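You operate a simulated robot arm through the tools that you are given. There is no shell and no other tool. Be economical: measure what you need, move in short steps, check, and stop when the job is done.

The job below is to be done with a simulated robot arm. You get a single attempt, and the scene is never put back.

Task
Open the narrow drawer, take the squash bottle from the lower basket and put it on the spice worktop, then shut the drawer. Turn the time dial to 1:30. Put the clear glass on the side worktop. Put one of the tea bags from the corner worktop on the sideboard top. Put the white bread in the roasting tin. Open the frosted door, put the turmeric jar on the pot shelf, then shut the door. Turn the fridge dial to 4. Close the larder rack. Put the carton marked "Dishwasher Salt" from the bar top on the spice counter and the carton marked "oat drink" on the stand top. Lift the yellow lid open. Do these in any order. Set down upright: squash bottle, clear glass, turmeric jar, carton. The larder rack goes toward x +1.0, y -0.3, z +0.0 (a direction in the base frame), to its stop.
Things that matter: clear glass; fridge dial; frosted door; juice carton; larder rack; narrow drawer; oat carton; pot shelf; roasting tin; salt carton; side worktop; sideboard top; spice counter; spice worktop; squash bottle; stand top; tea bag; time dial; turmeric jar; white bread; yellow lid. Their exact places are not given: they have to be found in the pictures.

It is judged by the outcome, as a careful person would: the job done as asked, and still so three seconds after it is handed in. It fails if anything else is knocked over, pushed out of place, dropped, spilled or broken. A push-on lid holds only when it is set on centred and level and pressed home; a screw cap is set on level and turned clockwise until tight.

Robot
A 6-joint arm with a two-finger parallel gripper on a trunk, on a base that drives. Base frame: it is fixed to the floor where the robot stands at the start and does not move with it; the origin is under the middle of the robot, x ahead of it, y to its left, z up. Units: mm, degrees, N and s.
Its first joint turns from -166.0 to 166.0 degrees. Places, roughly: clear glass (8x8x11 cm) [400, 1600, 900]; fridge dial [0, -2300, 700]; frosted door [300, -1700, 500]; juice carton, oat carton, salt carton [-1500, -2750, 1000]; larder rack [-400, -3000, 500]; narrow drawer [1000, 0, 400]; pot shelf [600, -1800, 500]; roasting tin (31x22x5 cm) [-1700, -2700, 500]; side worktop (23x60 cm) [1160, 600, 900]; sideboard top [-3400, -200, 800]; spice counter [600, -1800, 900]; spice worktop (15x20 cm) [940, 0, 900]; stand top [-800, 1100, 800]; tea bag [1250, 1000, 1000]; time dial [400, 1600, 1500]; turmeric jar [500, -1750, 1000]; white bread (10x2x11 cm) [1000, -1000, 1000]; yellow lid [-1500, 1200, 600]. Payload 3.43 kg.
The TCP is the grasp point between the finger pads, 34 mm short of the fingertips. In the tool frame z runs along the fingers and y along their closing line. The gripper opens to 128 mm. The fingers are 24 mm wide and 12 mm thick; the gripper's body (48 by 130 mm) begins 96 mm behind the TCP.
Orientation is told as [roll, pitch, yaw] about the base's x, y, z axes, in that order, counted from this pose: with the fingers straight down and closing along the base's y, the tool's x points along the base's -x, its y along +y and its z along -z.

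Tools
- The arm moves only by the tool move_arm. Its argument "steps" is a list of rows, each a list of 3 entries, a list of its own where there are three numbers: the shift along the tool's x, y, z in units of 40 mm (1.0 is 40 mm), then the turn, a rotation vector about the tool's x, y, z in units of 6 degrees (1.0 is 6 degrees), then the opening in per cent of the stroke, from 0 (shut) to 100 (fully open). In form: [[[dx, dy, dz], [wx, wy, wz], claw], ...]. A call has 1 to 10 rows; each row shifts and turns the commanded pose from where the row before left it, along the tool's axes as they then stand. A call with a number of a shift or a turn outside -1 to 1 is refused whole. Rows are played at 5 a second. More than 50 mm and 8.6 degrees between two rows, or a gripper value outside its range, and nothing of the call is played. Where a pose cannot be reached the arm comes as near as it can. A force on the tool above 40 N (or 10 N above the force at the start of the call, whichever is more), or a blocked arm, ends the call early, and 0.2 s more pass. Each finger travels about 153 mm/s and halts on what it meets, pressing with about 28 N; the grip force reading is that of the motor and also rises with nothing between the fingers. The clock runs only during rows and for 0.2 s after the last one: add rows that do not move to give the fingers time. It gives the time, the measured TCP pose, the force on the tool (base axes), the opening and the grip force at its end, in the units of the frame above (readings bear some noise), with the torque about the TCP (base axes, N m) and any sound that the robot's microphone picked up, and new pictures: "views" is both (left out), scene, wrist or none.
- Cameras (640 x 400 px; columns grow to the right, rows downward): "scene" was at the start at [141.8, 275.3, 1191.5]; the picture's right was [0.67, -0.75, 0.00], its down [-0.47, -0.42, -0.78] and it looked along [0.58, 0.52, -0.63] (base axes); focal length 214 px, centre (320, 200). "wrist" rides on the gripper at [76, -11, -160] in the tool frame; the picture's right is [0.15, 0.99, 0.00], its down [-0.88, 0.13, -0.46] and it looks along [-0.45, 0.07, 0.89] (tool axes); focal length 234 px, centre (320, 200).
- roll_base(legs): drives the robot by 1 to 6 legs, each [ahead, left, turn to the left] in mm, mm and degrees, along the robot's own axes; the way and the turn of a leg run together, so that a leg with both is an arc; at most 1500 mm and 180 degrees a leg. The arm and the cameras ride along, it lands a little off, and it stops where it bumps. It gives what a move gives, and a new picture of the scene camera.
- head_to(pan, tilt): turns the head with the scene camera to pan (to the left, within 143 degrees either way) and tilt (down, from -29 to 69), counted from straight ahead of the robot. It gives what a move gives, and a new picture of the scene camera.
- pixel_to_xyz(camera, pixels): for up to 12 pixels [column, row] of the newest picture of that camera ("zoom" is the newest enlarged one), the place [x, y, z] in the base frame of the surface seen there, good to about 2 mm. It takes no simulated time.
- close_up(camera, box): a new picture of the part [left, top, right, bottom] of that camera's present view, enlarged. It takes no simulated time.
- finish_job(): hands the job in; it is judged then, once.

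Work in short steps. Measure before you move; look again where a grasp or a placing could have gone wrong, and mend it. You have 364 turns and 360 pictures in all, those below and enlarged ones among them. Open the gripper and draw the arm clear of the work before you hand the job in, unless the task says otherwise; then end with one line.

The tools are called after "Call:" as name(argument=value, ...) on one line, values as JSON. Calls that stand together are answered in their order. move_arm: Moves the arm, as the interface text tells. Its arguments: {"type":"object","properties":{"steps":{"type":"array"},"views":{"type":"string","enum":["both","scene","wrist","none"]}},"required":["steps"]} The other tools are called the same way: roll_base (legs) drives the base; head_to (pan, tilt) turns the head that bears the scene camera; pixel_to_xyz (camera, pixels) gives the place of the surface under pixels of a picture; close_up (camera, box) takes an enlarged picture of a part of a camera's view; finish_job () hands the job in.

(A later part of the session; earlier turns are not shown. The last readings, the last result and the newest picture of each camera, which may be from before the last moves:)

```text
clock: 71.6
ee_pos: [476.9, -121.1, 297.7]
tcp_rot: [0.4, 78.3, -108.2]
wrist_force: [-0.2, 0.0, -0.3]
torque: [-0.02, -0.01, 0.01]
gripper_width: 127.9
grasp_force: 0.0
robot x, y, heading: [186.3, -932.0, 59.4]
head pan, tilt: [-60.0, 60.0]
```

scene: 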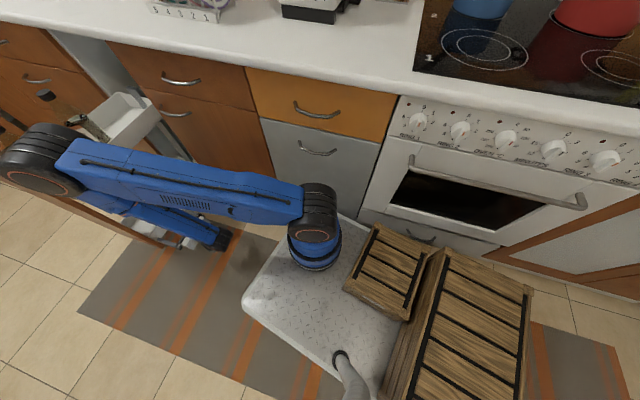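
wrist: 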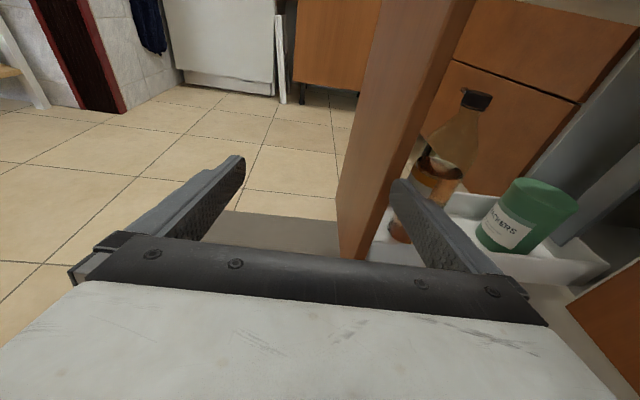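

The platform's side touches the oven front; the bottle lies roughly along the arm's azimuth anyway. I ease the base 10 mm off and extend the arm toward the bottle, partway first.

Call:
roll_base(legs=[[0, 12, 0]])

Call:
move_arm(steps=[[[0.2, 0.65, 0], [0, 0, 0], 100], [[0.2, 0.65, 0], [0, 0, 0], 100], [[0.15, 0, 0.8], [0, 0, 0], 100], [[0.15, 0, 0.8], [0, 0, 0], 100], [[0, 0, 0], [0, 0, 0], 100]], views="wrist")

Call:
head_to(pan=-10, tilt=40)

```text
clock: 72.3
ee_pos: [467.1, -116.5, 297.3]
tcp_rot: [0.5, 78.4, -108.3]
wrist_force: [1.1, 1.2, 0.0]
torque: [0.03, -0.02, 0.02]
gripper_width: 128.0
grasp_force: 0.0
robot x, y, heading: [175.4, -927.4, 59.9]
head pan, tilt: [-60.0, 60.0]
```

scene: 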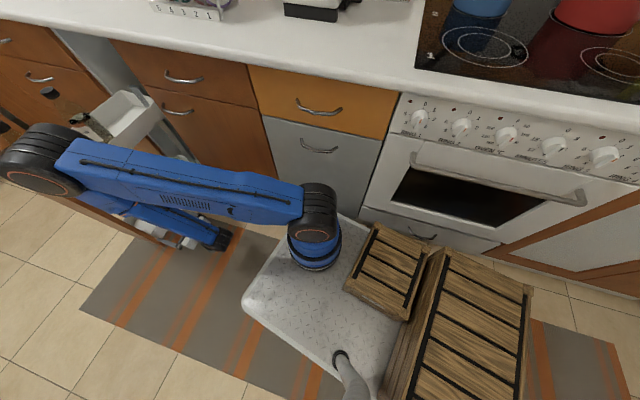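

```text
clock: 73.5
ee_pos: [477.0, -67.6, 309.9]
tcp_rot: [1.0, 78.5, -108.3]
wrist_force: [-0.6, -0.6, -0.5]
torque: [0.05, -0.02, -0.01]
gripper_width: 128.4
grasp_force: 0.2
out of reach, approached as far as the arm can: row 1, 2, 3, 4
robot x, y, heading: [177.6, -931.9, 59.4]
head pan, tilt: [-60.0, 60.0]
```

wrist: 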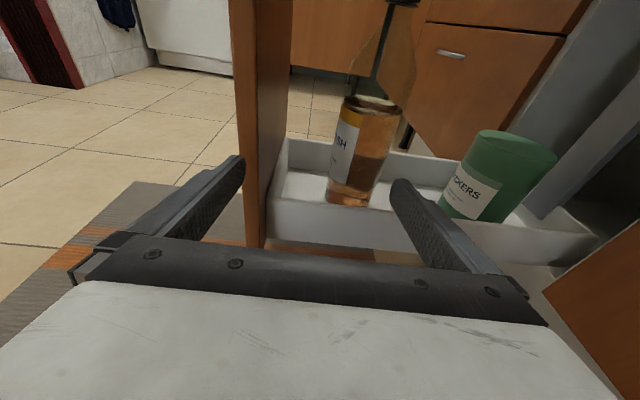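

```text
clock: 74.7
ee_pos: [476.6, -66.5, 310.3]
tcp_rot: [1.0, 78.3, -108.3]
wrist_force: [-1.2, 0.1, -0.5]
torque: [0.02, -0.01, -0.04]
gripper_width: 128.1
grasp_force: 0.0
robot x, y, heading: [173.1, -925.7, 59.4]
head pan, tilt: [-10.0, 40.0]
```

scene: 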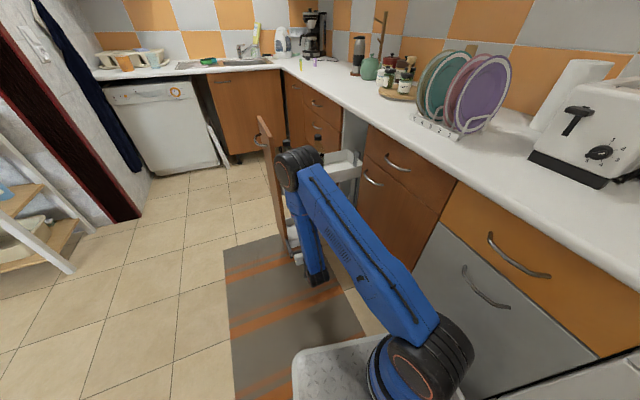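

The arm is at its near limit for this orientation. I narrow the fingers to ~100 mm and yaw the tool 16° to the right so that it points straight at the bottle.

Call:
move_arm(steps=[[[0, 0, 0], [-0.978, 0, 0.208], 80], [[0, 0, 0], [-0.978, 0, 0.208], 80], [[0, 0, 0], [-0.65, 0, 0.14], 80], [[0, 0, 0], [0, 0, 0], 80]], views="wrist")

Call:
pixel_to_xyz(camera="wrist", pixels=[[370, 170]])

```text
clock: 75.7
ee_pos: [476.2, -66.7, 310.0]
tcp_rot: [-0.1, 78.3, -124.9]
wrist_force: [0.0, 0.3, -0.3]
torque: [0.01, -0.01, -0.01]
gripper_width: 102.3
grasp_force: 0.1
robot x, y, heading: [174.8, -929.9, 59.4]
head pan, tilt: [-10.0, 40.0]
```

wrist: 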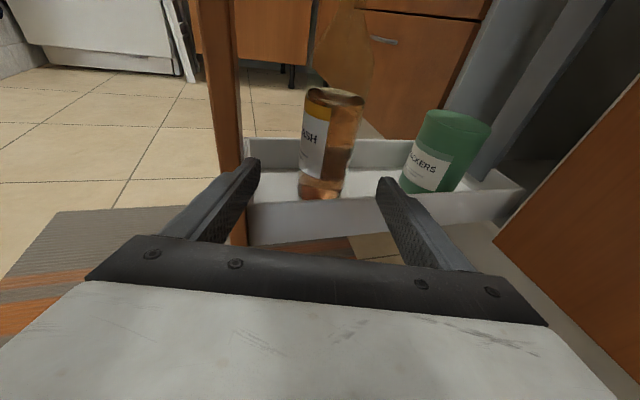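

```text
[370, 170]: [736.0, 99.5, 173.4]
```

The tool now points at the bottle (325,145). I advance about 110 mm.

Call:
move_arm(steps=[[[0.07, 0.2, 0.9], [0, 0, 0], 80], [[0.07, 0, 0.9], [0, 0, 0], 80], [[0.07, 0, 0.9], [0, 0, 0], 80], [[0, 0, 0], [0, 0, 0], 80]], views="wrist")

```text
clock: 76.7
ee_pos: [546.0, 16.6, 297.6]
tcp_rot: [0.0, 78.3, -124.8]
wrist_force: [0.1, 0.4, 0.8]
torque: [-0.01, 0.01, 0.02]
gripper_width: 102.4
grasp_force: 0.1
robot x, y, heading: [174.6, -923.4, 59.6]
head pan, tilt: [-10.0, 40.0]
```

wrist: 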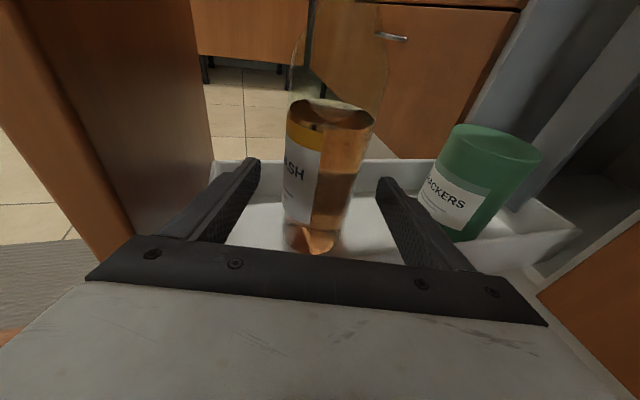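

Bottle centred at ~(327,170) between the fingers. Advance 70 mm and close.

Call:
move_arm(steps=[[[0.1, 0, 0.87], [0, 0, 0], 80], [[0.1, 0, 0.87], [0, 0, 0], 80], [[0, 0, 0], [0, 0, 0], 80], [[0, 0, 0], [0, 0, 0], 50], [[0, 0, 0], [0, 0, 0], 50], [[0, 0, 0], [0, 0, 0], 50]], views="wrist")

```text
clock: 78.1
ee_pos: [585.6, 74.5, 289.6]
tcp_rot: [-0.1, 78.3, -124.8]
wrist_force: [1.1, 2.8, -1.3]
torque: [0.11, -0.36, 0.11]
gripper_width: 79.4
grasp_force: 28.5
robot x, y, heading: [177.6, -925.4, 59.6]
head pan, tilt: [-10.0, 40.0]
```

wrist: 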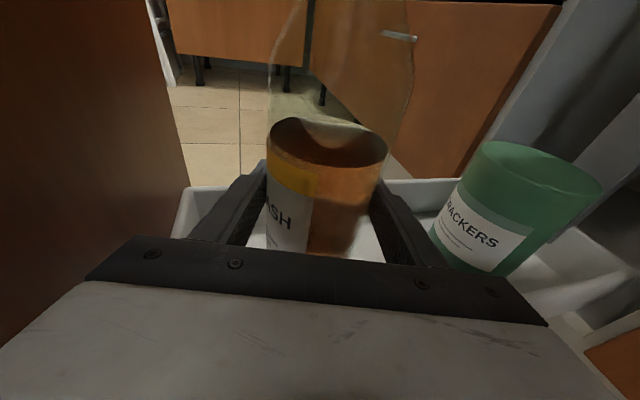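

Gripped (79 mm, 28 N). I lift 75 mm straight up, keeping under the upper tray.

Call:
move_arm(steps=[[[0, 0, 0], [0, 0, 0], 40], [[0.61, 0, -0.127], [0, 0, 0], 40], [[0.61, 0, -0.127], [0, 0, 0], 40], [[0.61, 0, -0.127], [0, 0, 0], 40], [[0, 0, 0], [0, 0, 0], 40]], views="wrist")

```text
clock: 79.3
ee_pos: [584.6, 75.1, 365.7]
tcp_rot: [-0.1, 78.2, -124.7]
wrist_force: [1.1, 0.9, -10.2]
torque: [0.05, 0.15, -0.01]
gripper_width: 79.1
grasp_force: 27.7
robot x, y, heading: [179.2, -923.2, 59.5]
head pan, tilt: [-10.0, 40.0]
```

wrist: 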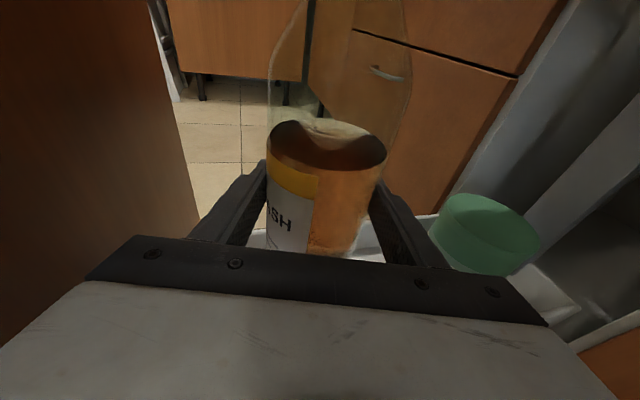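

The bottle hangs clear of the rim (bottom ≈250). I back the base straight out along its heading.

Call:
roll_base(legs=[[-300, 20, 0]])

```text
clock: 81.4
ee_pos: [414.7, -171.5, 366.8]
tcp_rot: [-0.1, 78.4, -124.5]
wrist_force: [0.6, 0.5, -9.7]
torque: [-0.18, -0.17, -0.02]
gripper_width: 79.2
grasp_force: 28.4
robot x, y, heading: [6.1, -1174.6, 59.6]
head pan, tilt: [-10.0, 40.0]
```

scene: 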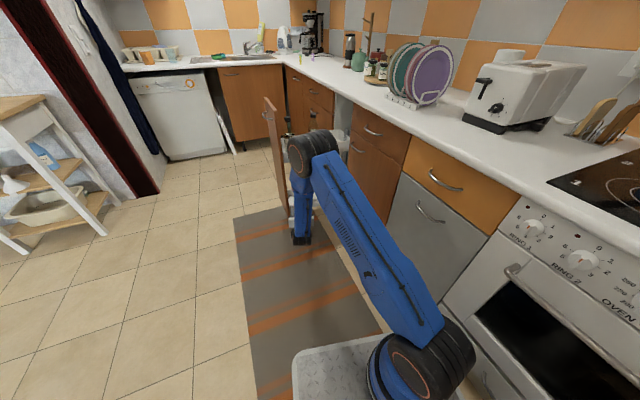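

The bottle is out. I raise it straight up to about z=1050.

Call:
move_arm(steps=[[[0.979, 0, -0.203], [0, 0, 0], 40], [[0.979, 0, -0.203], [0, 0, 0], 40], [[0.979, 0, -0.203], [0, 0, 0], 40], [[0.979, 0, -0.203], [0, 0, 0], 40], [[0.979, 0, -0.203], [0, 0, 0], 40], [[0.979, 0, -0.203], [0, 0, 0], 40], [[0.979, 0, -0.203], [0, 0, 0], 40], [[0.979, 0, -0.203], [0, 0, 0], 40], [[0.979, 0, -0.203], [0, 0, 0], 40], [[0.979, 0, -0.203], [0, 0, 0], 40]], views="none")

Call:
move_arm(steps=[[[0.979, 0, -0.203], [0, 0, 0], 40], [[0.979, 0, -0.203], [0, 0, 0], 40], [[0.979, 0, -0.203], [0, 0, 0], 40], [[0.979, 0, -0.203], [0, 0, 0], 40], [[0.979, 0, -0.203], [0, 0, 0], 40], [[0.979, 0, -0.203], [0, 0, 0], 40], [[0.979, 0, -0.203], [0, 0, 0], 40], [[0, 0, 0], [0, 0, 0], 40]], views="both")

```text
clock: 83.6
ee_pos: [413.3, -169.3, 764.7]
tcp_rot: [0.2, 78.2, -124.3]
wrist_force: [0.5, -0.3, -10.4]
torque: [0.01, 0.0, -0.02]
gripper_width: 79.1
grasp_force: 27.7
robot x, y, heading: [10.5, -1174.5, 59.7]
head pan, tilt: [-10.0, 40.0]
```

```text
clock: 85.4
ee_pos: [412.6, -170.3, 1046.5]
tcp_rot: [0.0, 78.3, -124.4]
wrist_force: [0.2, 0.2, -9.0]
torque: [-0.02, 0.01, 0.01]
gripper_width: 78.7
grasp_force: 27.9
robot x, y, heading: [9.5, -1174.2, 59.7]
head pan, tilt: [-10.0, 40.0]
```

scene: 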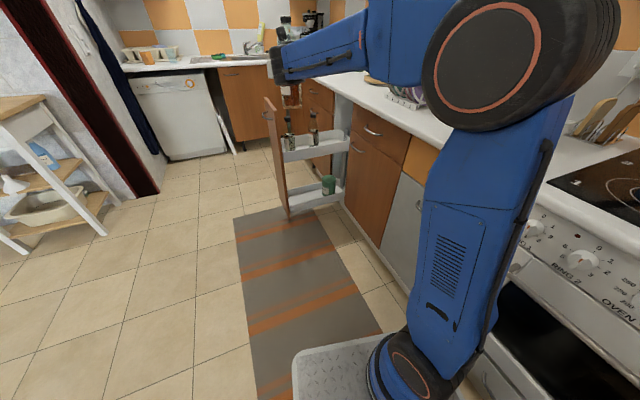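
wrist: 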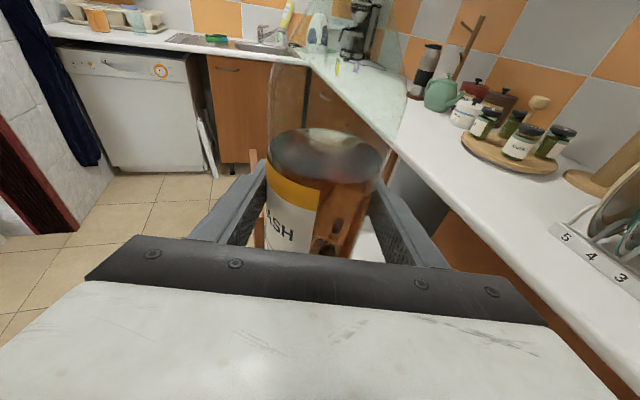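

I drive the base back-left, turn to heading 20°, so the bottle approaches the counter spot from the front.

Call:
roll_base(legs=[[413, 599, 0], [0, 0, -39.7]])

```text
clock: 91.3
ee_pos: [637.6, 3.0, 1046.6]
tcp_rot: [-0.1, 78.3, -164.8]
wrist_force: [0.0, -0.2, -9.3]
torque: [-0.02, 0.05, 0.01]
gripper_width: 78.7
grasp_force: 28.7
robot x, y, heading: [-319.8, -497.0, 19.4]
head pan, tilt: [-10.0, 40.0]
```

scene: 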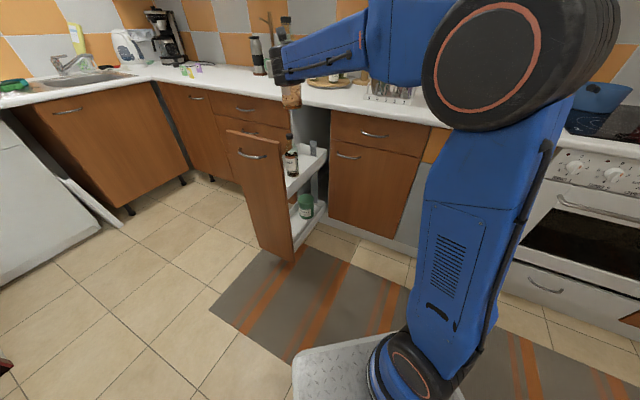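

Advance the base 288 mm along x toward the counter spot.

Call:
roll_base(legs=[[272, -96, 0]])

Call:
move_arm(steps=[[[0, 0, 0], [0, 0, 0], 40]], views="wrist")

```text
clock: 93.3
ee_pos: [928.7, 3.0, 1045.0]
tcp_rot: [0.0, 78.2, -164.8]
wrist_force: [0.2, -0.4, -9.2]
torque: [0.02, 0.03, 0.0]
gripper_width: 79.0
grasp_force: 28.2
robot x, y, heading: [-24.9, -504.1, 19.2]
head pan, tilt: [-10.0, 40.0]
```

scene: 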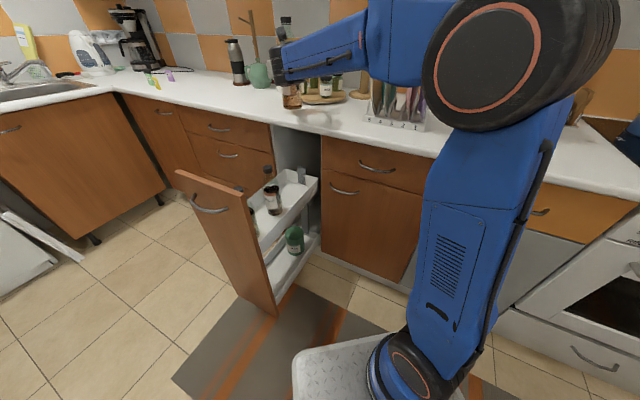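

```text
clock: 93.7
ee_pos: [928.9, 2.5, 1045.1]
tcp_rot: [0.0, 78.3, -164.7]
wrist_force: [0.2, -0.4, -9.8]
torque: [-0.01, 0.02, 0.01]
gripper_width: 79.0
grasp_force: 27.8
robot x, y, heading: [-31.0, -500.6, 19.5]
head pan, tilt: [-10.0, 40.0]
```

wrist: 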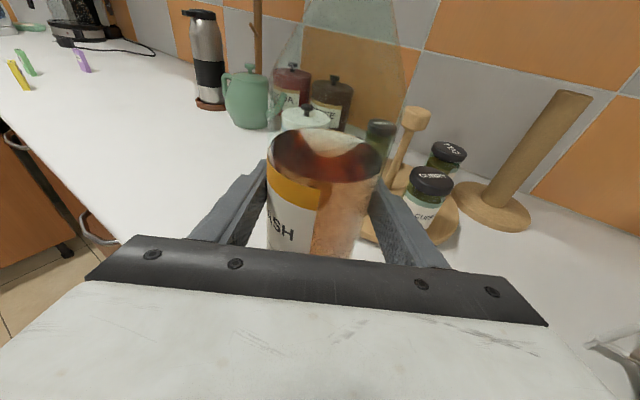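

The bottle hovers over the spot clear of the carousel. Lower 26 mm, watching the force.

Call:
move_arm(steps=[[[-0.32, 0, 0.066], [0, 0, 0], 40], [[-0.32, 0, 0.066], [0, 0, 0], 40], [[0, 0, 0], [0, 0, 0], 40]], views="none")

Call:
move_arm(steps=[[[-0.06, 0, 0.012], [0, 0, 0], 40], [[0, 0, 0], [0, 0, 0], 40]], views="wrist")

```text
clock: 94.5
ee_pos: [926.3, 1.7, 1023.8]
tcp_rot: [-0.4, 78.6, -165.0]
wrist_force: [-3.6, 0.7, 21.7]
torque: [-0.09, -0.16, -0.4]
gripper_width: 78.6
grasp_force: 27.7
robot x, y, heading: [-23.9, -502.8, 19.6]
head pan, tilt: [-10.0, 40.0]
```

```text
clock: 95.1
ee_pos: [928.0, 1.2, 1019.3]
tcp_rot: [-0.1, 78.4, -164.8]
wrist_force: [-4.8, 0.5, 20.3]
torque: [-0.1, -0.17, -0.13]
gripper_width: 78.3
grasp_force: 27.4
robot x, y, heading: [-25.1, -502.3, 19.4]
head pan, tilt: [-10.0, 40.0]
```

wrist: 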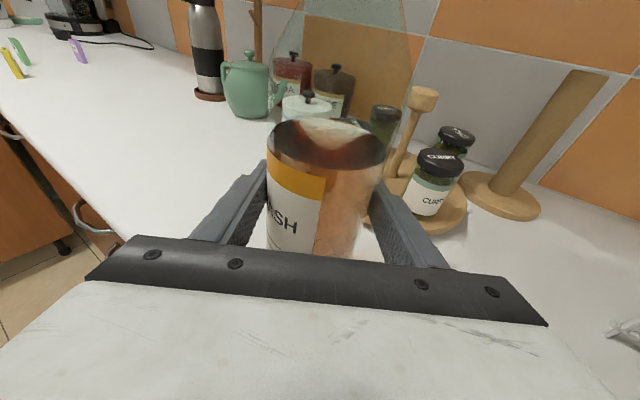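

The bottle stands on the counter (+20 N). I open the fingers and withdraw level.

Call:
move_arm(steps=[[[0.04, 0, 0], [0, 0, 0], 62], [[0, 0, 0], [0, 0, 0], 80], [[0, 0, 0], [0, 0, 0], 80], [[-0.1, 0, -0.97], [0, 0, 0], 80], [[-0.1, 0, -0.97], [0, 0, 0], 80], [[-0.1, 0, -0.97], [0, 0, 0], 80], [[-0.1, 0, -0.97], [0, 0, 0], 80], [[0, 0, 0], [0, 0, 0], 80]], views="wrist")

```text
clock: 96.9
ee_pos: [778.6, -38.7, 1035.3]
tcp_rot: [0.0, 78.3, -164.8]
wrist_force: [0.5, 0.4, -0.6]
torque: [-0.01, -0.02, -0.02]
gripper_width: 102.6
grasp_force: 0.0
robot x, y, heading: [-29.0, -501.4, 19.6]
head pan, tilt: [-10.0, 40.0]
```

wrist: 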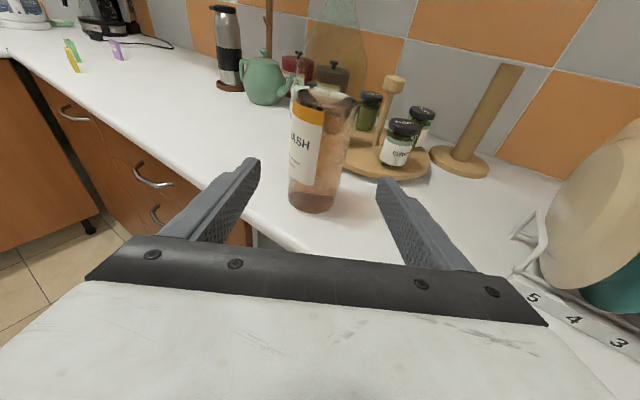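

The squash bottle stands upright at (928,1). Next, close the drawer: I drive back in front of the panel with the tool facing along the drawer axis.

Call:
roll_base(legs=[[-575, 205, 0], [0, 0, -33.6], [-174, 700, 0]])

Call:
move_arm(steps=[[[-0.979, 0, 0.203], [0, 0, 0], 0], [[-0.979, 0, 0.203], [0, 0, 0], 0], [[-0.979, 0, 0.203], [0, 0, 0], 0], [[-0.979, 0, 0.203], [0, 0, 0], 0], [[-0.979, 0, 0.203], [0, 0, 0], 0], [[-0.979, 0, 0.203], [0, 0, 0], 0], [[-0.979, 0, 0.203], [0, 0, 0], 0], [[0, 0, 0], [0, 0, 0], 0]], views="both")

```text
clock: 105.5
ee_pos: [278.4, 157.8, 1034.6]
tcp_rot: [0.0, 78.4, 161.7]
wrist_force: [-0.2, -0.1, 0.9]
torque: [0.0, 0.03, -0.03]
gripper_width: 102.5
grasp_force: 0.0
robot x, y, heading: [-650.4, 220.7, -13.9]
head pan, tilt: [-10.0, 40.0]
```

scene: 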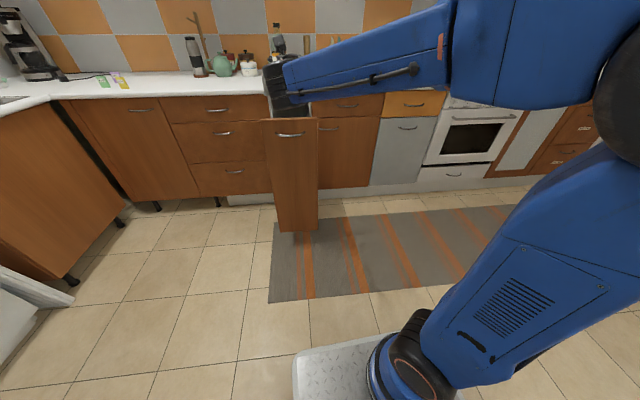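

```text
clock: 107.3
ee_pos: [274.9, 156.3, 753.1]
tcp_rot: [0.1, 78.3, 161.8]
wrist_force: [0.7, -0.8, -0.1]
torque: [0.0, 0.03, 0.05]
gripper_width: 0.0
grasp_force: 28.0
robot x, y, heading: [-647.0, 216.7, -14.3]
head pan, tilt: [-10.0, 40.0]
```

scene: 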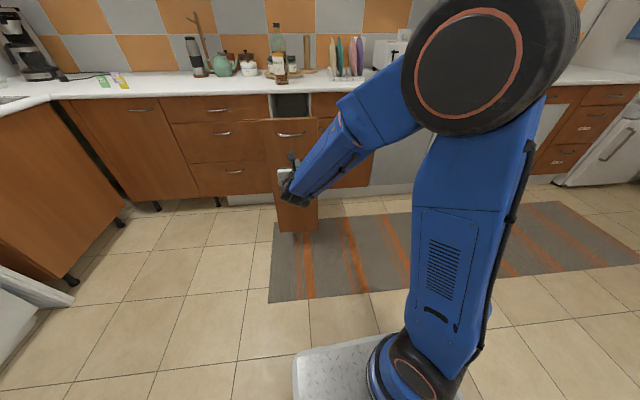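
wrist: 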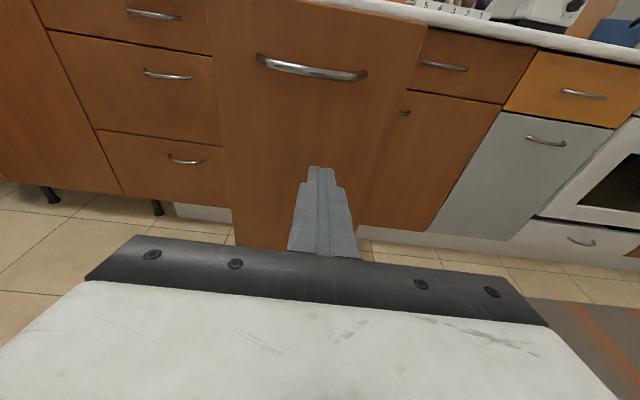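

Closed fingers point at the panel below the handle. Push by rolling the base ahead along the drawer axis.

Call:
roll_base(legs=[[510, -35, 0]])

Call:
roll_base(legs=[[75, -5, 0]])

```text
clock: 110.3
ee_pos: [766.5, -2.3, 752.5]
tcp_rot: [0.0, 78.3, 161.8]
wrist_force: [0.3, 0.0, 0.0]
torque: [-0.03, -0.01, -0.03]
gripper_width: 0.0
grasp_force: 28.2
robot x, y, heading: [-158.7, 58.4, -13.8]
head pan, tilt: [-10.0, 40.0]
```

scene: 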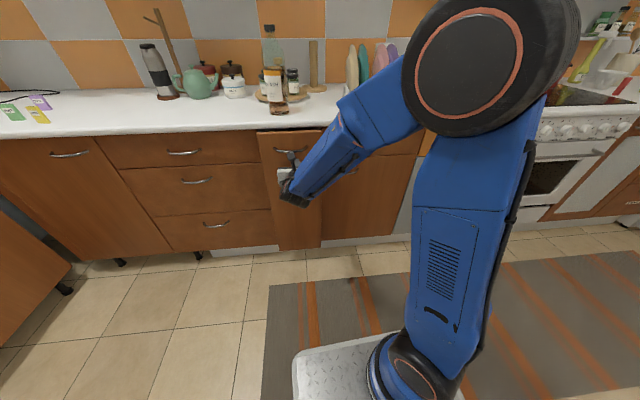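

```text
clock: 111.4
ee_pos: [819.5, -18.7, 750.9]
tcp_rot: [0.4, 78.1, 162.4]
wrist_force: [-14.6, 3.1, 5.7]
torque: [-0.14, -0.28, -0.09]
gripper_width: 0.0
grasp_force: 28.2
robot x, y, heading: [-104.9, 41.1, -14.0]
head pan, tilt: [-10.0, 40.0]
stopped in leg 1: the force on the tool passed its limit (the readings are from after the stop); the commanded pose is now the measured one
```

scene: 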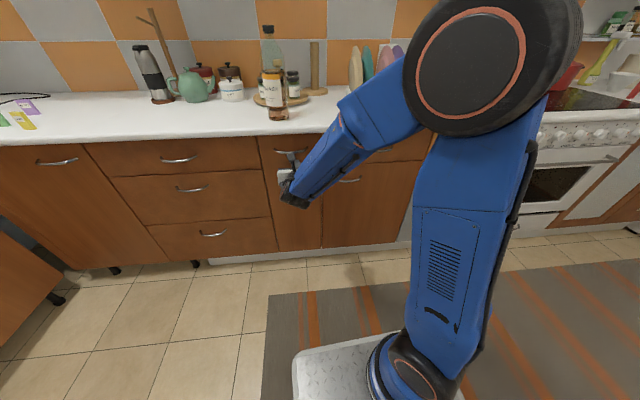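

The panel is flush (tip at x≈852). I back off, and look left for the glass and the microwave dial.

Call:
roll_base(legs=[[-250, 250, 0]])

Call:
head_to(pan=60, tilt=25)

```text
clock: 113.7
ee_pos: [639.1, 289.0, 752.1]
tcp_rot: [0.4, 78.1, 162.6]
wrist_force: [0.7, 0.5, 0.9]
torque: [0.03, 0.0, 0.0]
gripper_width: 0.0
grasp_force: 27.6
robot x, y, heading: [-284.3, 343.0, -13.8]
head pan, tilt: [-10.0, 40.0]
```

scene: 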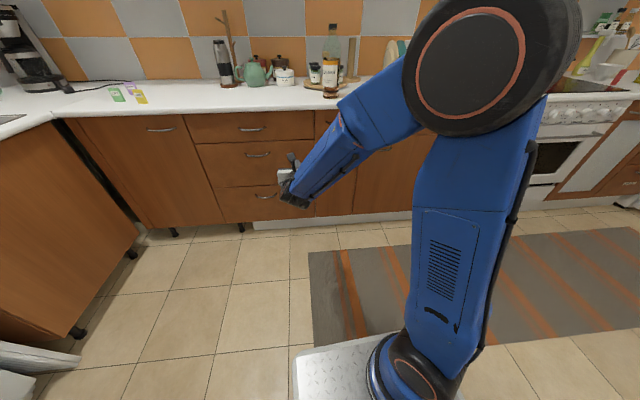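

```text
clock: 115.1
ee_pos: [638.7, 288.6, 751.0]
tcp_rot: [0.4, 78.2, 162.6]
wrist_force: [0.1, 0.4, -0.2]
torque: [-0.03, 0.01, -0.01]
gripper_width: 0.1
grasp_force: 28.0
robot x, y, heading: [-284.7, 343.2, -13.5]
head pan, tilt: [60.0, 25.0]
```

scene: 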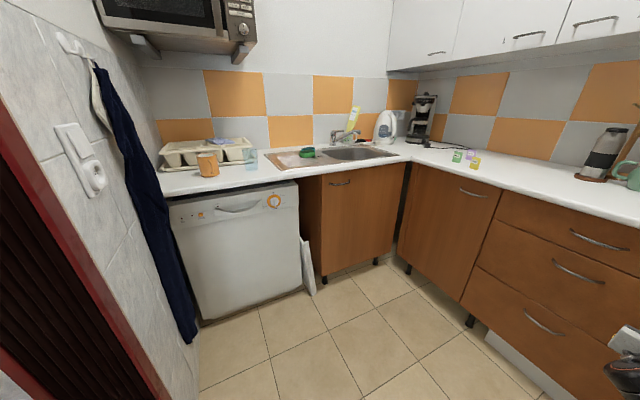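

Call:
close_up(camera="scene", box=[150, 120, 330, 220])

Call:
close_up(camera="scene", box=[190, 0, 290, 70])

Call:
pixel_to_xyz(camera="zoom", pixels=[[317, 180], [317, 130], [317, 240], [420, 260], [200, 300], [330, 195]])

Call:
pixel_to_xyz(camera="scene", pixels=[[251, 154], [251, 167], [247, 160], [208, 165], [220, 180], [300, 180], [244, 178], [457, 156], [474, 163], [540, 180], [480, 190], [470, 153]])

```text
3.56 times, centred on (240, 170) of scene
```

zoom: 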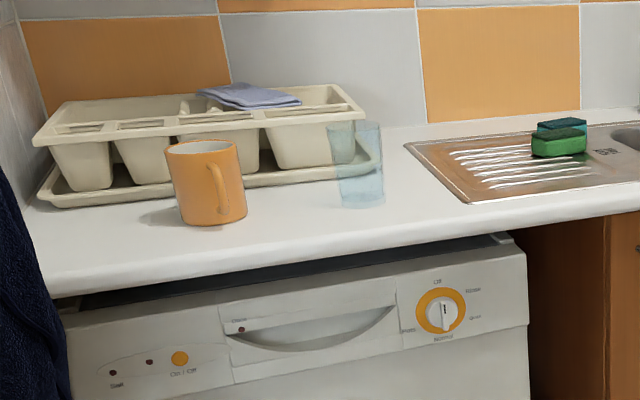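

```text
5.71 times, centred on (240, 35) of scene
```

zoom: 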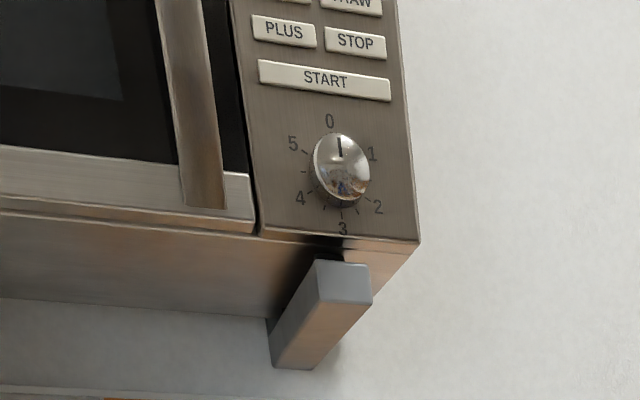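

```text
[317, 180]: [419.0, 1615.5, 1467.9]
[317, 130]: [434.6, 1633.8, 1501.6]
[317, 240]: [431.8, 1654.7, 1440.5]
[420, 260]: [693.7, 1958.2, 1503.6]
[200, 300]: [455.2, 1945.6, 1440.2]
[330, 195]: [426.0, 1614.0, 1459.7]
```

```text
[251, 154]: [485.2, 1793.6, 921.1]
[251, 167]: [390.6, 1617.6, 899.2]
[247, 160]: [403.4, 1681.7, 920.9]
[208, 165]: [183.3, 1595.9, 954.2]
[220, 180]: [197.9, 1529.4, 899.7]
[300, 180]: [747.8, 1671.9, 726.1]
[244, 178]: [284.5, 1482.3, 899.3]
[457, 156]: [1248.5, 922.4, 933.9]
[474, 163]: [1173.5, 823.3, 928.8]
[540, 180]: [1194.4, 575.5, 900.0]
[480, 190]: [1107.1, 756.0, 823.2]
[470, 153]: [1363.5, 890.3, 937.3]
```

The knob (zoom (341,168)) points to 0; scale runs clockwise with 1 at 60°, so 1:30 is 90° clockwise. Now measure the glass.

Call:
close_up(camera="scene", box=[220, 140, 284, 190])

Call:
pixel_to_xyz(camera="zoom", pixels=[[312, 370], [312, 350], [290, 350], [335, 345], [260, 180], [370, 180], [312, 270], [312, 120], [260, 100], [380, 110], [100, 200], [150, 310]])

```text
8.00 times, centred on (252, 165) of scene
```

zoom: 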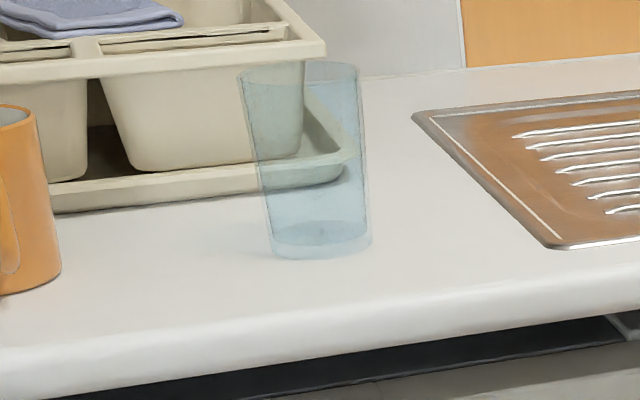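

```text
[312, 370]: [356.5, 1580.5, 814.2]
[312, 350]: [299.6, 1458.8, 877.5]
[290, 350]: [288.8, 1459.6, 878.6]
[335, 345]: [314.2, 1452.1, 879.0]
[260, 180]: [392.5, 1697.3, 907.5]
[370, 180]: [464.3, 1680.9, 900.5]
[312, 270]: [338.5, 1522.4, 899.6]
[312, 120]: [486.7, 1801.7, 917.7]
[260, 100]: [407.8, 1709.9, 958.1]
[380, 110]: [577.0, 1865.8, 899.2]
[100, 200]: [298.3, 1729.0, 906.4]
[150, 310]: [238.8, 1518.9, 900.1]
```

Call:
pixel_to_xyz(camera="zoom", pixels=[[320, 239], [272, 240], [370, 239], [320, 257], [320, 222], [60, 275], [355, 165], [345, 190]])

```text
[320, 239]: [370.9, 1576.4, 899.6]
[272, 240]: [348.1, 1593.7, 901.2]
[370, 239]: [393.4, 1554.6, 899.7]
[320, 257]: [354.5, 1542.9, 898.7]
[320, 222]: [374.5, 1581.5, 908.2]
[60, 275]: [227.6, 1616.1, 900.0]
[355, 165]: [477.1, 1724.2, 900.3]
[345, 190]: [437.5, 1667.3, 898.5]
```

The glass base centre is (371,1575), radius ~33, slightly wider at top. I check the doorframe position before driving to face it.

Call:
pixel_to_xyz(camera="scene", pixels=[[110, 300], [150, 370], [60, 250], [195, 340], [190, 375], [300, 290], [90, 180]])

```text
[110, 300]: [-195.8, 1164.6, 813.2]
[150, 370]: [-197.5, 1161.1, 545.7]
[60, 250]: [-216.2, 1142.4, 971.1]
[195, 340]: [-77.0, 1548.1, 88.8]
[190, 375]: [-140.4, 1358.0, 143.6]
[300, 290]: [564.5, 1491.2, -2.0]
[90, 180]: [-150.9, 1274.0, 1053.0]
```

Clear enough. I turn and drive to face the counter by the glass, then raise the tool to z≈965.

Call:
roll_base(legs=[[0, 0, 45], [350, -44, 0], [0, 0, 45.5]])

Call:
move_arm(steps=[[[0.979, 0, -0.203], [0, 0, 0], 90], [[0.979, 0, -0.203], [0, 0, 0], 90], [[0.979, 0, -0.203], [0, 0, 0], 90], [[0.979, 0, -0.203], [0, 0, 0], 90], [[0.979, 0, -0.203], [0, 0, 0], 90], [[0.5, 0, -0.1], [0, 0, 0], 90], [[0, 0, 0], [0, 0, 0], 90]], views="wrist")

```text
clock: 121.5
ee_pos: [80.4, 1411.2, 750.7]
tcp_rot: [0.3, 78.2, -106.9]
wrist_force: [0.0, -0.2, -0.9]
torque: [-0.02, 0.01, -0.02]
gripper_width: 0.1
grasp_force: 28.5
robot x, y, heading: [34.1, 486.3, 76.9]
head pan, tilt: [60.0, 25.0]
```

scene: 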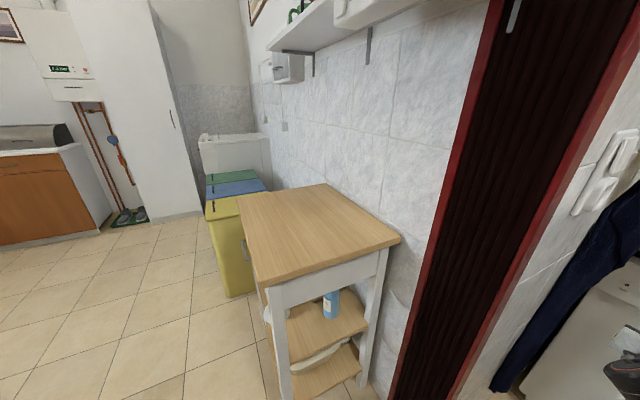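

```text
clock: 123.1
ee_pos: [81.2, 1414.1, 972.9]
tcp_rot: [0.4, 78.1, -106.8]
wrist_force: [0.4, -0.2, 0.0]
torque: [0.0, 0.02, -0.02]
gripper_width: 115.3
grasp_force: 0.1
robot x, y, heading: [37.6, 486.9, 77.0]
head pan, tilt: [60.0, 25.0]
```

wrist: 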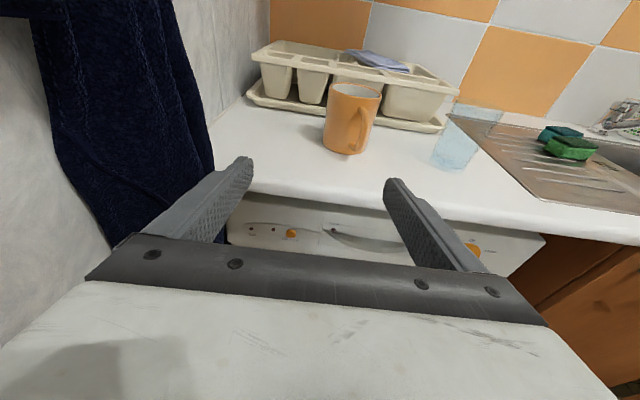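

The glass is at (455,148) in the wrist view, 230 mm to the right. Shift the base right and check.

Call:
roll_base(legs=[[-16, -229, 0]])

Call:
move_arm(steps=[[[-0.5, 0, 0.1], [0, 0, 0], 85], [[0, 0, 0], [0, 0, 0], 85]], views="wrist")

```text
clock: 124.8
ee_pos: [304.4, 1344.0, 972.2]
tcp_rot: [0.4, 78.0, -107.2]
wrist_force: [0.4, -0.4, 0.6]
torque: [-0.01, 0.0, -0.01]
gripper_width: 115.2
grasp_force: 0.1
robot x, y, heading: [255.4, 415.7, 76.3]
head pan, tilt: [60.0, 25.0]
```

scene: 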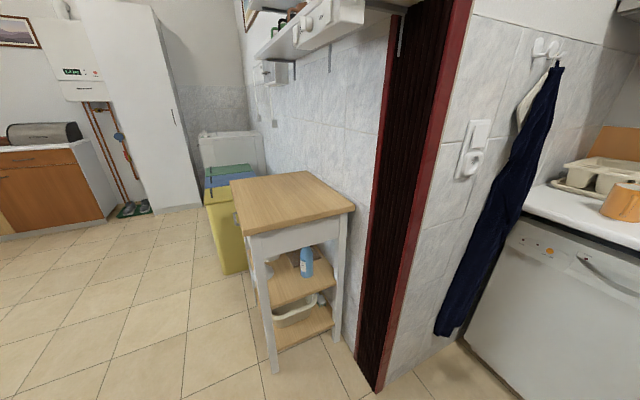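

```text
clock: 125.4
ee_pos: [303.9, 1346.0, 952.2]
tcp_rot: [0.4, 78.0, -107.1]
wrist_force: [0.0, 0.0, -0.3]
torque: [0.0, 0.0, 0.01]
gripper_width: 108.9
grasp_force: 0.1
robot x, y, heading: [254.5, 416.9, 76.7]
head pan, tilt: [60.0, 25.0]
```

wrist: 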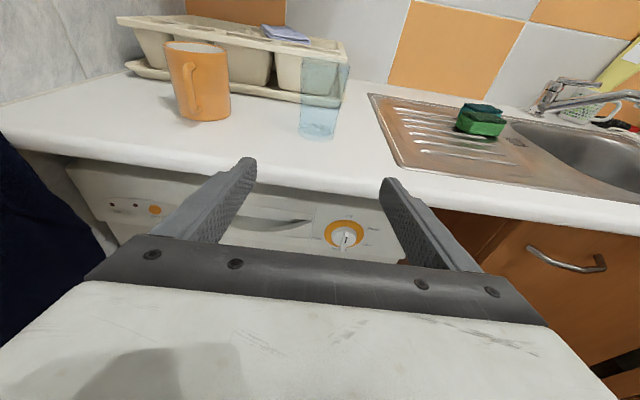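

Call:
pixel_to_xyz(camera="wrist", pixels=[[318, 130], [299, 130], [337, 130], [318, 138]])

```text
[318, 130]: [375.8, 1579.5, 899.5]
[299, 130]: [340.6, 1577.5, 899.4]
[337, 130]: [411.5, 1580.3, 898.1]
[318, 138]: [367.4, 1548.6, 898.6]
```

The glass is straight ahead, 244 mm. Base ahead 120 mm, then the arm for the rest.

Call:
roll_base(legs=[[120, -8, 0]])

Call:
move_arm(steps=[[[0.208, 0, 0.978], [0, 0, 0], 85], [[0, 0, 0], [0, 0, 0], 85]], views="wrist")

Call:
pixel_to_xyz(camera="wrist", pixels=[[300, 160], [320, 160], [340, 160], [320, 170], [320, 180]])

```text
clock: 126.7
ee_pos: [339.3, 1463.2, 952.4]
tcp_rot: [0.4, 78.1, -107.0]
wrist_force: [0.1, -0.7, 0.5]
torque: [0.01, 0.02, -0.02]
gripper_width: 108.9
grasp_force: 0.0
robot x, y, heading: [288.4, 533.4, 76.7]
head pan, tilt: [60.0, 25.0]
```

scene: 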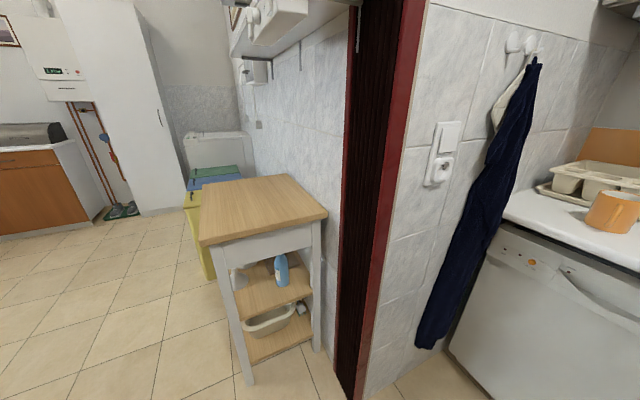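

```text
clock: 127.2
ee_pos: [352.3, 1500.4, 951.6]
tcp_rot: [0.4, 78.1, -107.0]
wrist_force: [-0.4, -1.0, 0.2]
torque: [0.02, 0.02, 0.0]
gripper_width: 108.8
grasp_force: 0.1
robot x, y, heading: [289.2, 533.4, 76.8]
head pan, tilt: [60.0, 25.0]
```

wrist: 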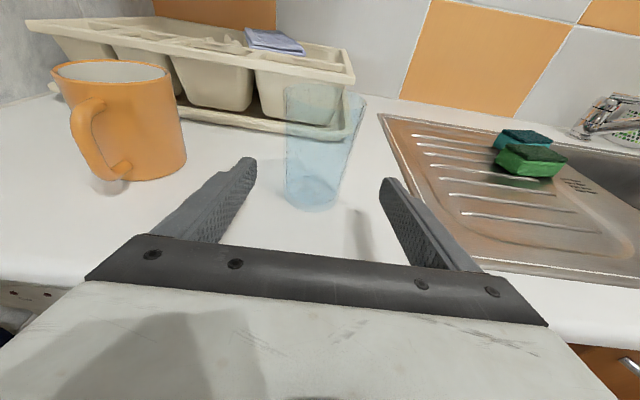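

```text
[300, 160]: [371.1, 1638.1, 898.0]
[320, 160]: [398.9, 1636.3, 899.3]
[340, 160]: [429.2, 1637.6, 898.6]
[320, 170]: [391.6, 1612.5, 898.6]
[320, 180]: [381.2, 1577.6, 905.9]
```

Glass is centred between the fingers. Advance 76 mm and close.

Call:
move_arm(steps=[[[0.2, 0, 0.93], [0, 0, 0], 85], [[0.2, 0, 0.93], [0, 0, 0], 85], [[0, 0, 0], [0, 0, 0], 85], [[0, 0, 0], [0, 0, 0], 50], [[0, 0, 0], [0, 0, 0], 50], [[0, 0, 0], [0, 0, 0], 50]], views="wrist")

```text
clock: 128.7
ee_pos: [375.1, 1573.5, 951.4]
tcp_rot: [0.4, 78.1, -107.1]
wrist_force: [0.3, 0.5, 0.0]
torque: [-0.01, -0.02, -0.02]
gripper_width: 64.8
grasp_force: 27.8
robot x, y, heading: [293.8, 540.9, 76.7]
head pan, tilt: [60.0, 25.0]
```

wrist: 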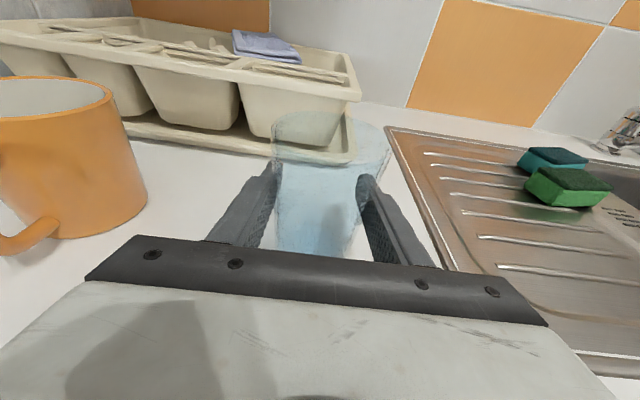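

Gripped at 64.8 mm. I lift it 80 mm and check.

Call:
move_arm(steps=[[[0, 0, 0], [0, 0, 0], 40], [[0.65, 0, -0.135], [0, 0, 0], 40], [[0.65, 0, -0.135], [0, 0, 0], 40], [[0.65, 0, -0.135], [0, 0, 0], 40], [[0, 0, 0], [0, 0, 0], 40]], views="wrist")

```text
clock: 129.8
ee_pos: [374.7, 1575.8, 1031.4]
tcp_rot: [0.3, 78.1, -107.0]
wrist_force: [-0.4, -0.4, -2.6]
torque: [0.04, 0.02, 0.0]
gripper_width: 65.0
grasp_force: 27.5
robot x, y, heading: [289.0, 536.6, 76.7]
head pan, tilt: [60.0, 25.0]
```

wrist: 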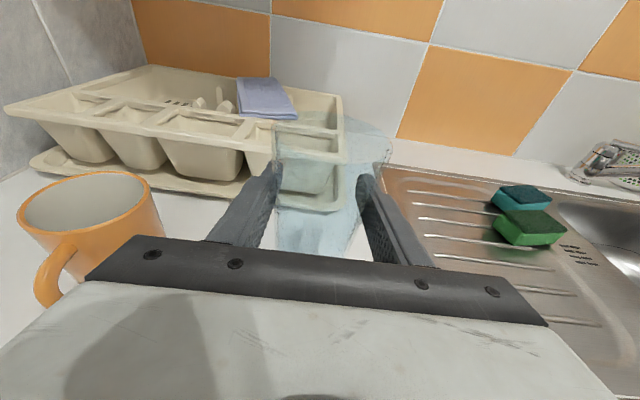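

The glass is held (2.6 N). I back off and turn right by 70° to bring it over the side worktop.

Call:
roll_base(legs=[[-250, 150, 0], [0, 0, -70]])

Call:
head_to(pan=15, tilt=30)

```text
clock: 134.9
ee_pos: [1093.9, 606.1, 1031.3]
tcp_rot: [0.4, 78.1, -176.9]
wrist_force: [0.2, -0.5, -2.9]
torque: [0.04, -0.05, 0.01]
gripper_width: 65.2
grasp_force: 28.3
robot x, y, heading: [90.0, 328.2, 6.9]
head pan, tilt: [60.0, 25.0]
```

scene: 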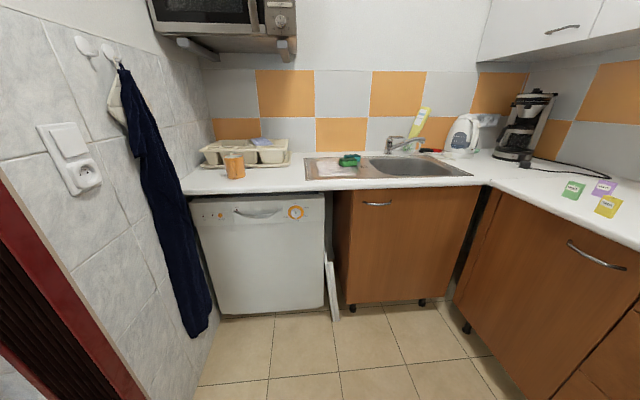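

```text
clock: 136.0
ee_pos: [1093.7, 608.4, 1032.1]
tcp_rot: [0.3, 78.0, -176.9]
wrist_force: [0.2, 0.0, -2.3]
torque: [0.0, -0.02, 0.01]
gripper_width: 64.8
grasp_force: 27.5
robot x, y, heading: [85.4, 327.9, 6.8]
head pan, tilt: [15.0, 30.0]
```

scene: 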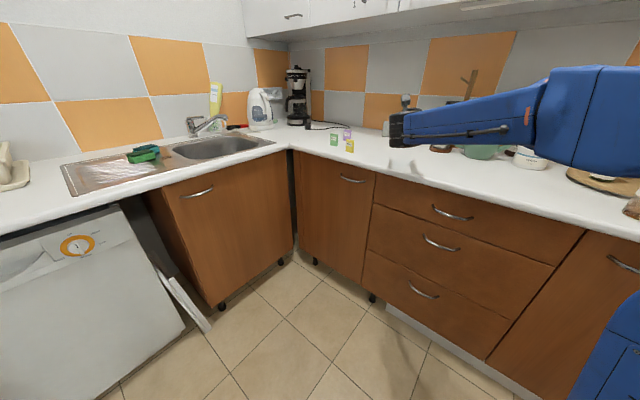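

Call:
move_arm(steps=[[[0.2, 0, 0.75], [0, 0, 0], 40], [[0.2, 0, 0.75], [0, 0, 0], 40], [[-0.7, 0, 0.146], [0, 0, 0], 40], [[0, 0, 0], [0, 0, 0], 40]], views="wrist")

```text
clock: 137.0
ee_pos: [1157.4, 609.6, 1006.7]
tcp_rot: [0.4, 78.1, -176.9]
wrist_force: [-0.3, 0.7, -1.4]
torque: [-0.03, 0.0, 0.0]
gripper_width: 64.8
grasp_force: 28.0
robot x, y, heading: [87.2, 323.3, 6.8]
head pan, tilt: [15.0, 30.0]
```

wrist: 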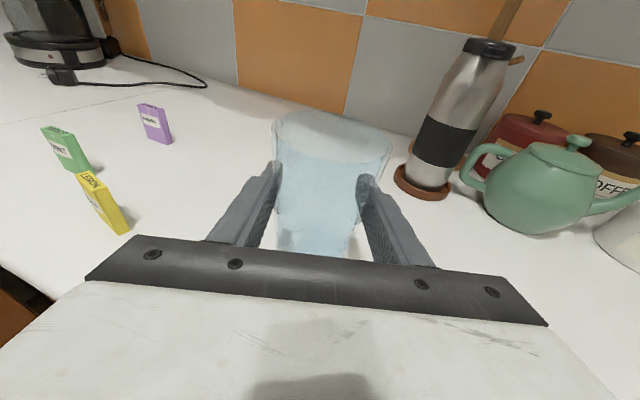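

Clear all around. I lower to contact.

Call:
move_arm(steps=[[[-0.58, 0, 0.12], [0, 0, 0], 40], [[-0.55, 0, 0.115], [0, 0, 0], 40], [[-0.07, 0, 0.015], [0, 0, 0], 40], [[-0.07, 0, 0.015], [0, 0, 0], 40], [[-0.07, 0, 0.015], [0, 0, 0], 40], [[0, 0, 0], [0, 0, 0], 40]], views="none")

```text
clock: 138.4
ee_pos: [1155.9, 609.0, 952.3]
tcp_rot: [0.4, 78.0, -176.9]
wrist_force: [-0.1, -0.4, -1.5]
torque: [-0.01, -0.05, 0.02]
gripper_width: 65.0
grasp_force: 27.6
robot x, y, heading: [90.4, 327.1, 6.9]
head pan, tilt: [15.0, 30.0]
```

Call:
move_arm(steps=[[[-0.04, 0, 0.01], [0, 0, 0], 40], [[-0.04, 0, 0.01], [0, 0, 0], 40], [[0, 0, 0], [0, 0, 0], 40]], views="none")

```text
clock: 139.2
ee_pos: [1155.6, 608.5, 950.5]
tcp_rot: [0.2, 78.1, -177.1]
wrist_force: [2.0, -4.4, 16.5]
torque: [0.01, 0.18, 0.11]
gripper_width: 64.9
grasp_force: 28.3
robot x, y, heading: [90.0, 329.4, 6.8]
head pan, tilt: [15.0, 30.0]
```

Contact (+16 N). I open and withdraw level.

Call:
move_arm(steps=[[[0.03, 0, 0], [0, 0, 0], 55], [[0, 0, 0], [0, 0, 0], 80], [[0, 0, 0], [0, 0, 0], 80], [[-0.15, 0, -0.97], [0, 0, 0], 80], [[-0.15, 0, -0.97], [0, 0, 0], 80], [[-0.15, 0, -0.97], [0, 0, 0], 80], [[0, 0, 0], [0, 0, 0], 80]], views="wrist")

```text
clock: 140.8
ee_pos: [1039.0, 603.7, 953.9]
tcp_rot: [0.4, 78.1, -177.0]
wrist_force: [-0.1, -0.9, -0.2]
torque: [-0.03, -0.02, -0.04]
gripper_width: 102.3
grasp_force: 0.2
robot x, y, heading: [91.5, 330.0, 6.8]
head pan, tilt: [15.0, 30.0]
```

wrist: 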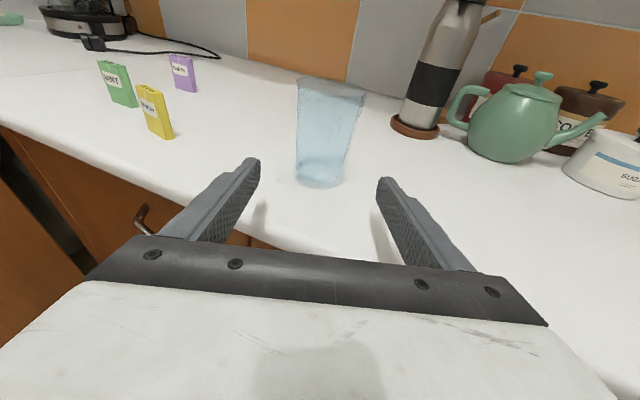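

The glass stands upright at (1156,609). Next the time dial: I drive round to face the microwave.

Call:
roll_base(legs=[[-150, 0, 0], [0, 0, 35], [340, -143, 0], [0, 0, 35]])

Call:
head_to(pan=20, tilt=-5)

```text
clock: 147.5
ee_pos: [352.3, 1418.0, 953.5]
tcp_rot: [0.4, 78.1, -106.9]
wrist_force: [-1.4, 1.0, 0.6]
torque: [0.0, 0.01, -0.01]
gripper_width: 102.3
grasp_force: 0.1
robot x, y, heading: [285.5, 433.2, 76.9]
head pan, tilt: [15.0, 30.0]
```

scene: 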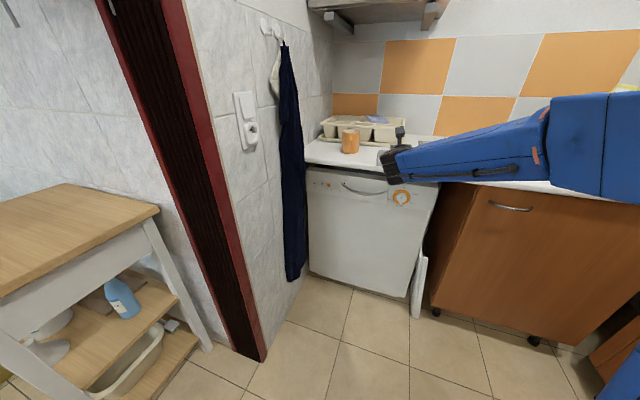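

```text
clock: 148.5
ee_pos: [351.3, 1417.2, 953.5]
tcp_rot: [0.3, 78.1, -107.1]
wrist_force: [-0.5, -0.3, 0.0]
torque: [0.02, 0.01, 0.01]
gripper_width: 102.3
grasp_force: 0.0
robot x, y, heading: [282.5, 432.9, 76.9]
head pan, tilt: [20.0, -5.0]
```

scene: 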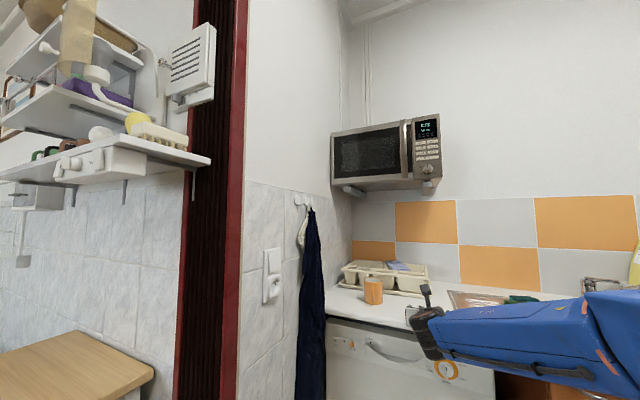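

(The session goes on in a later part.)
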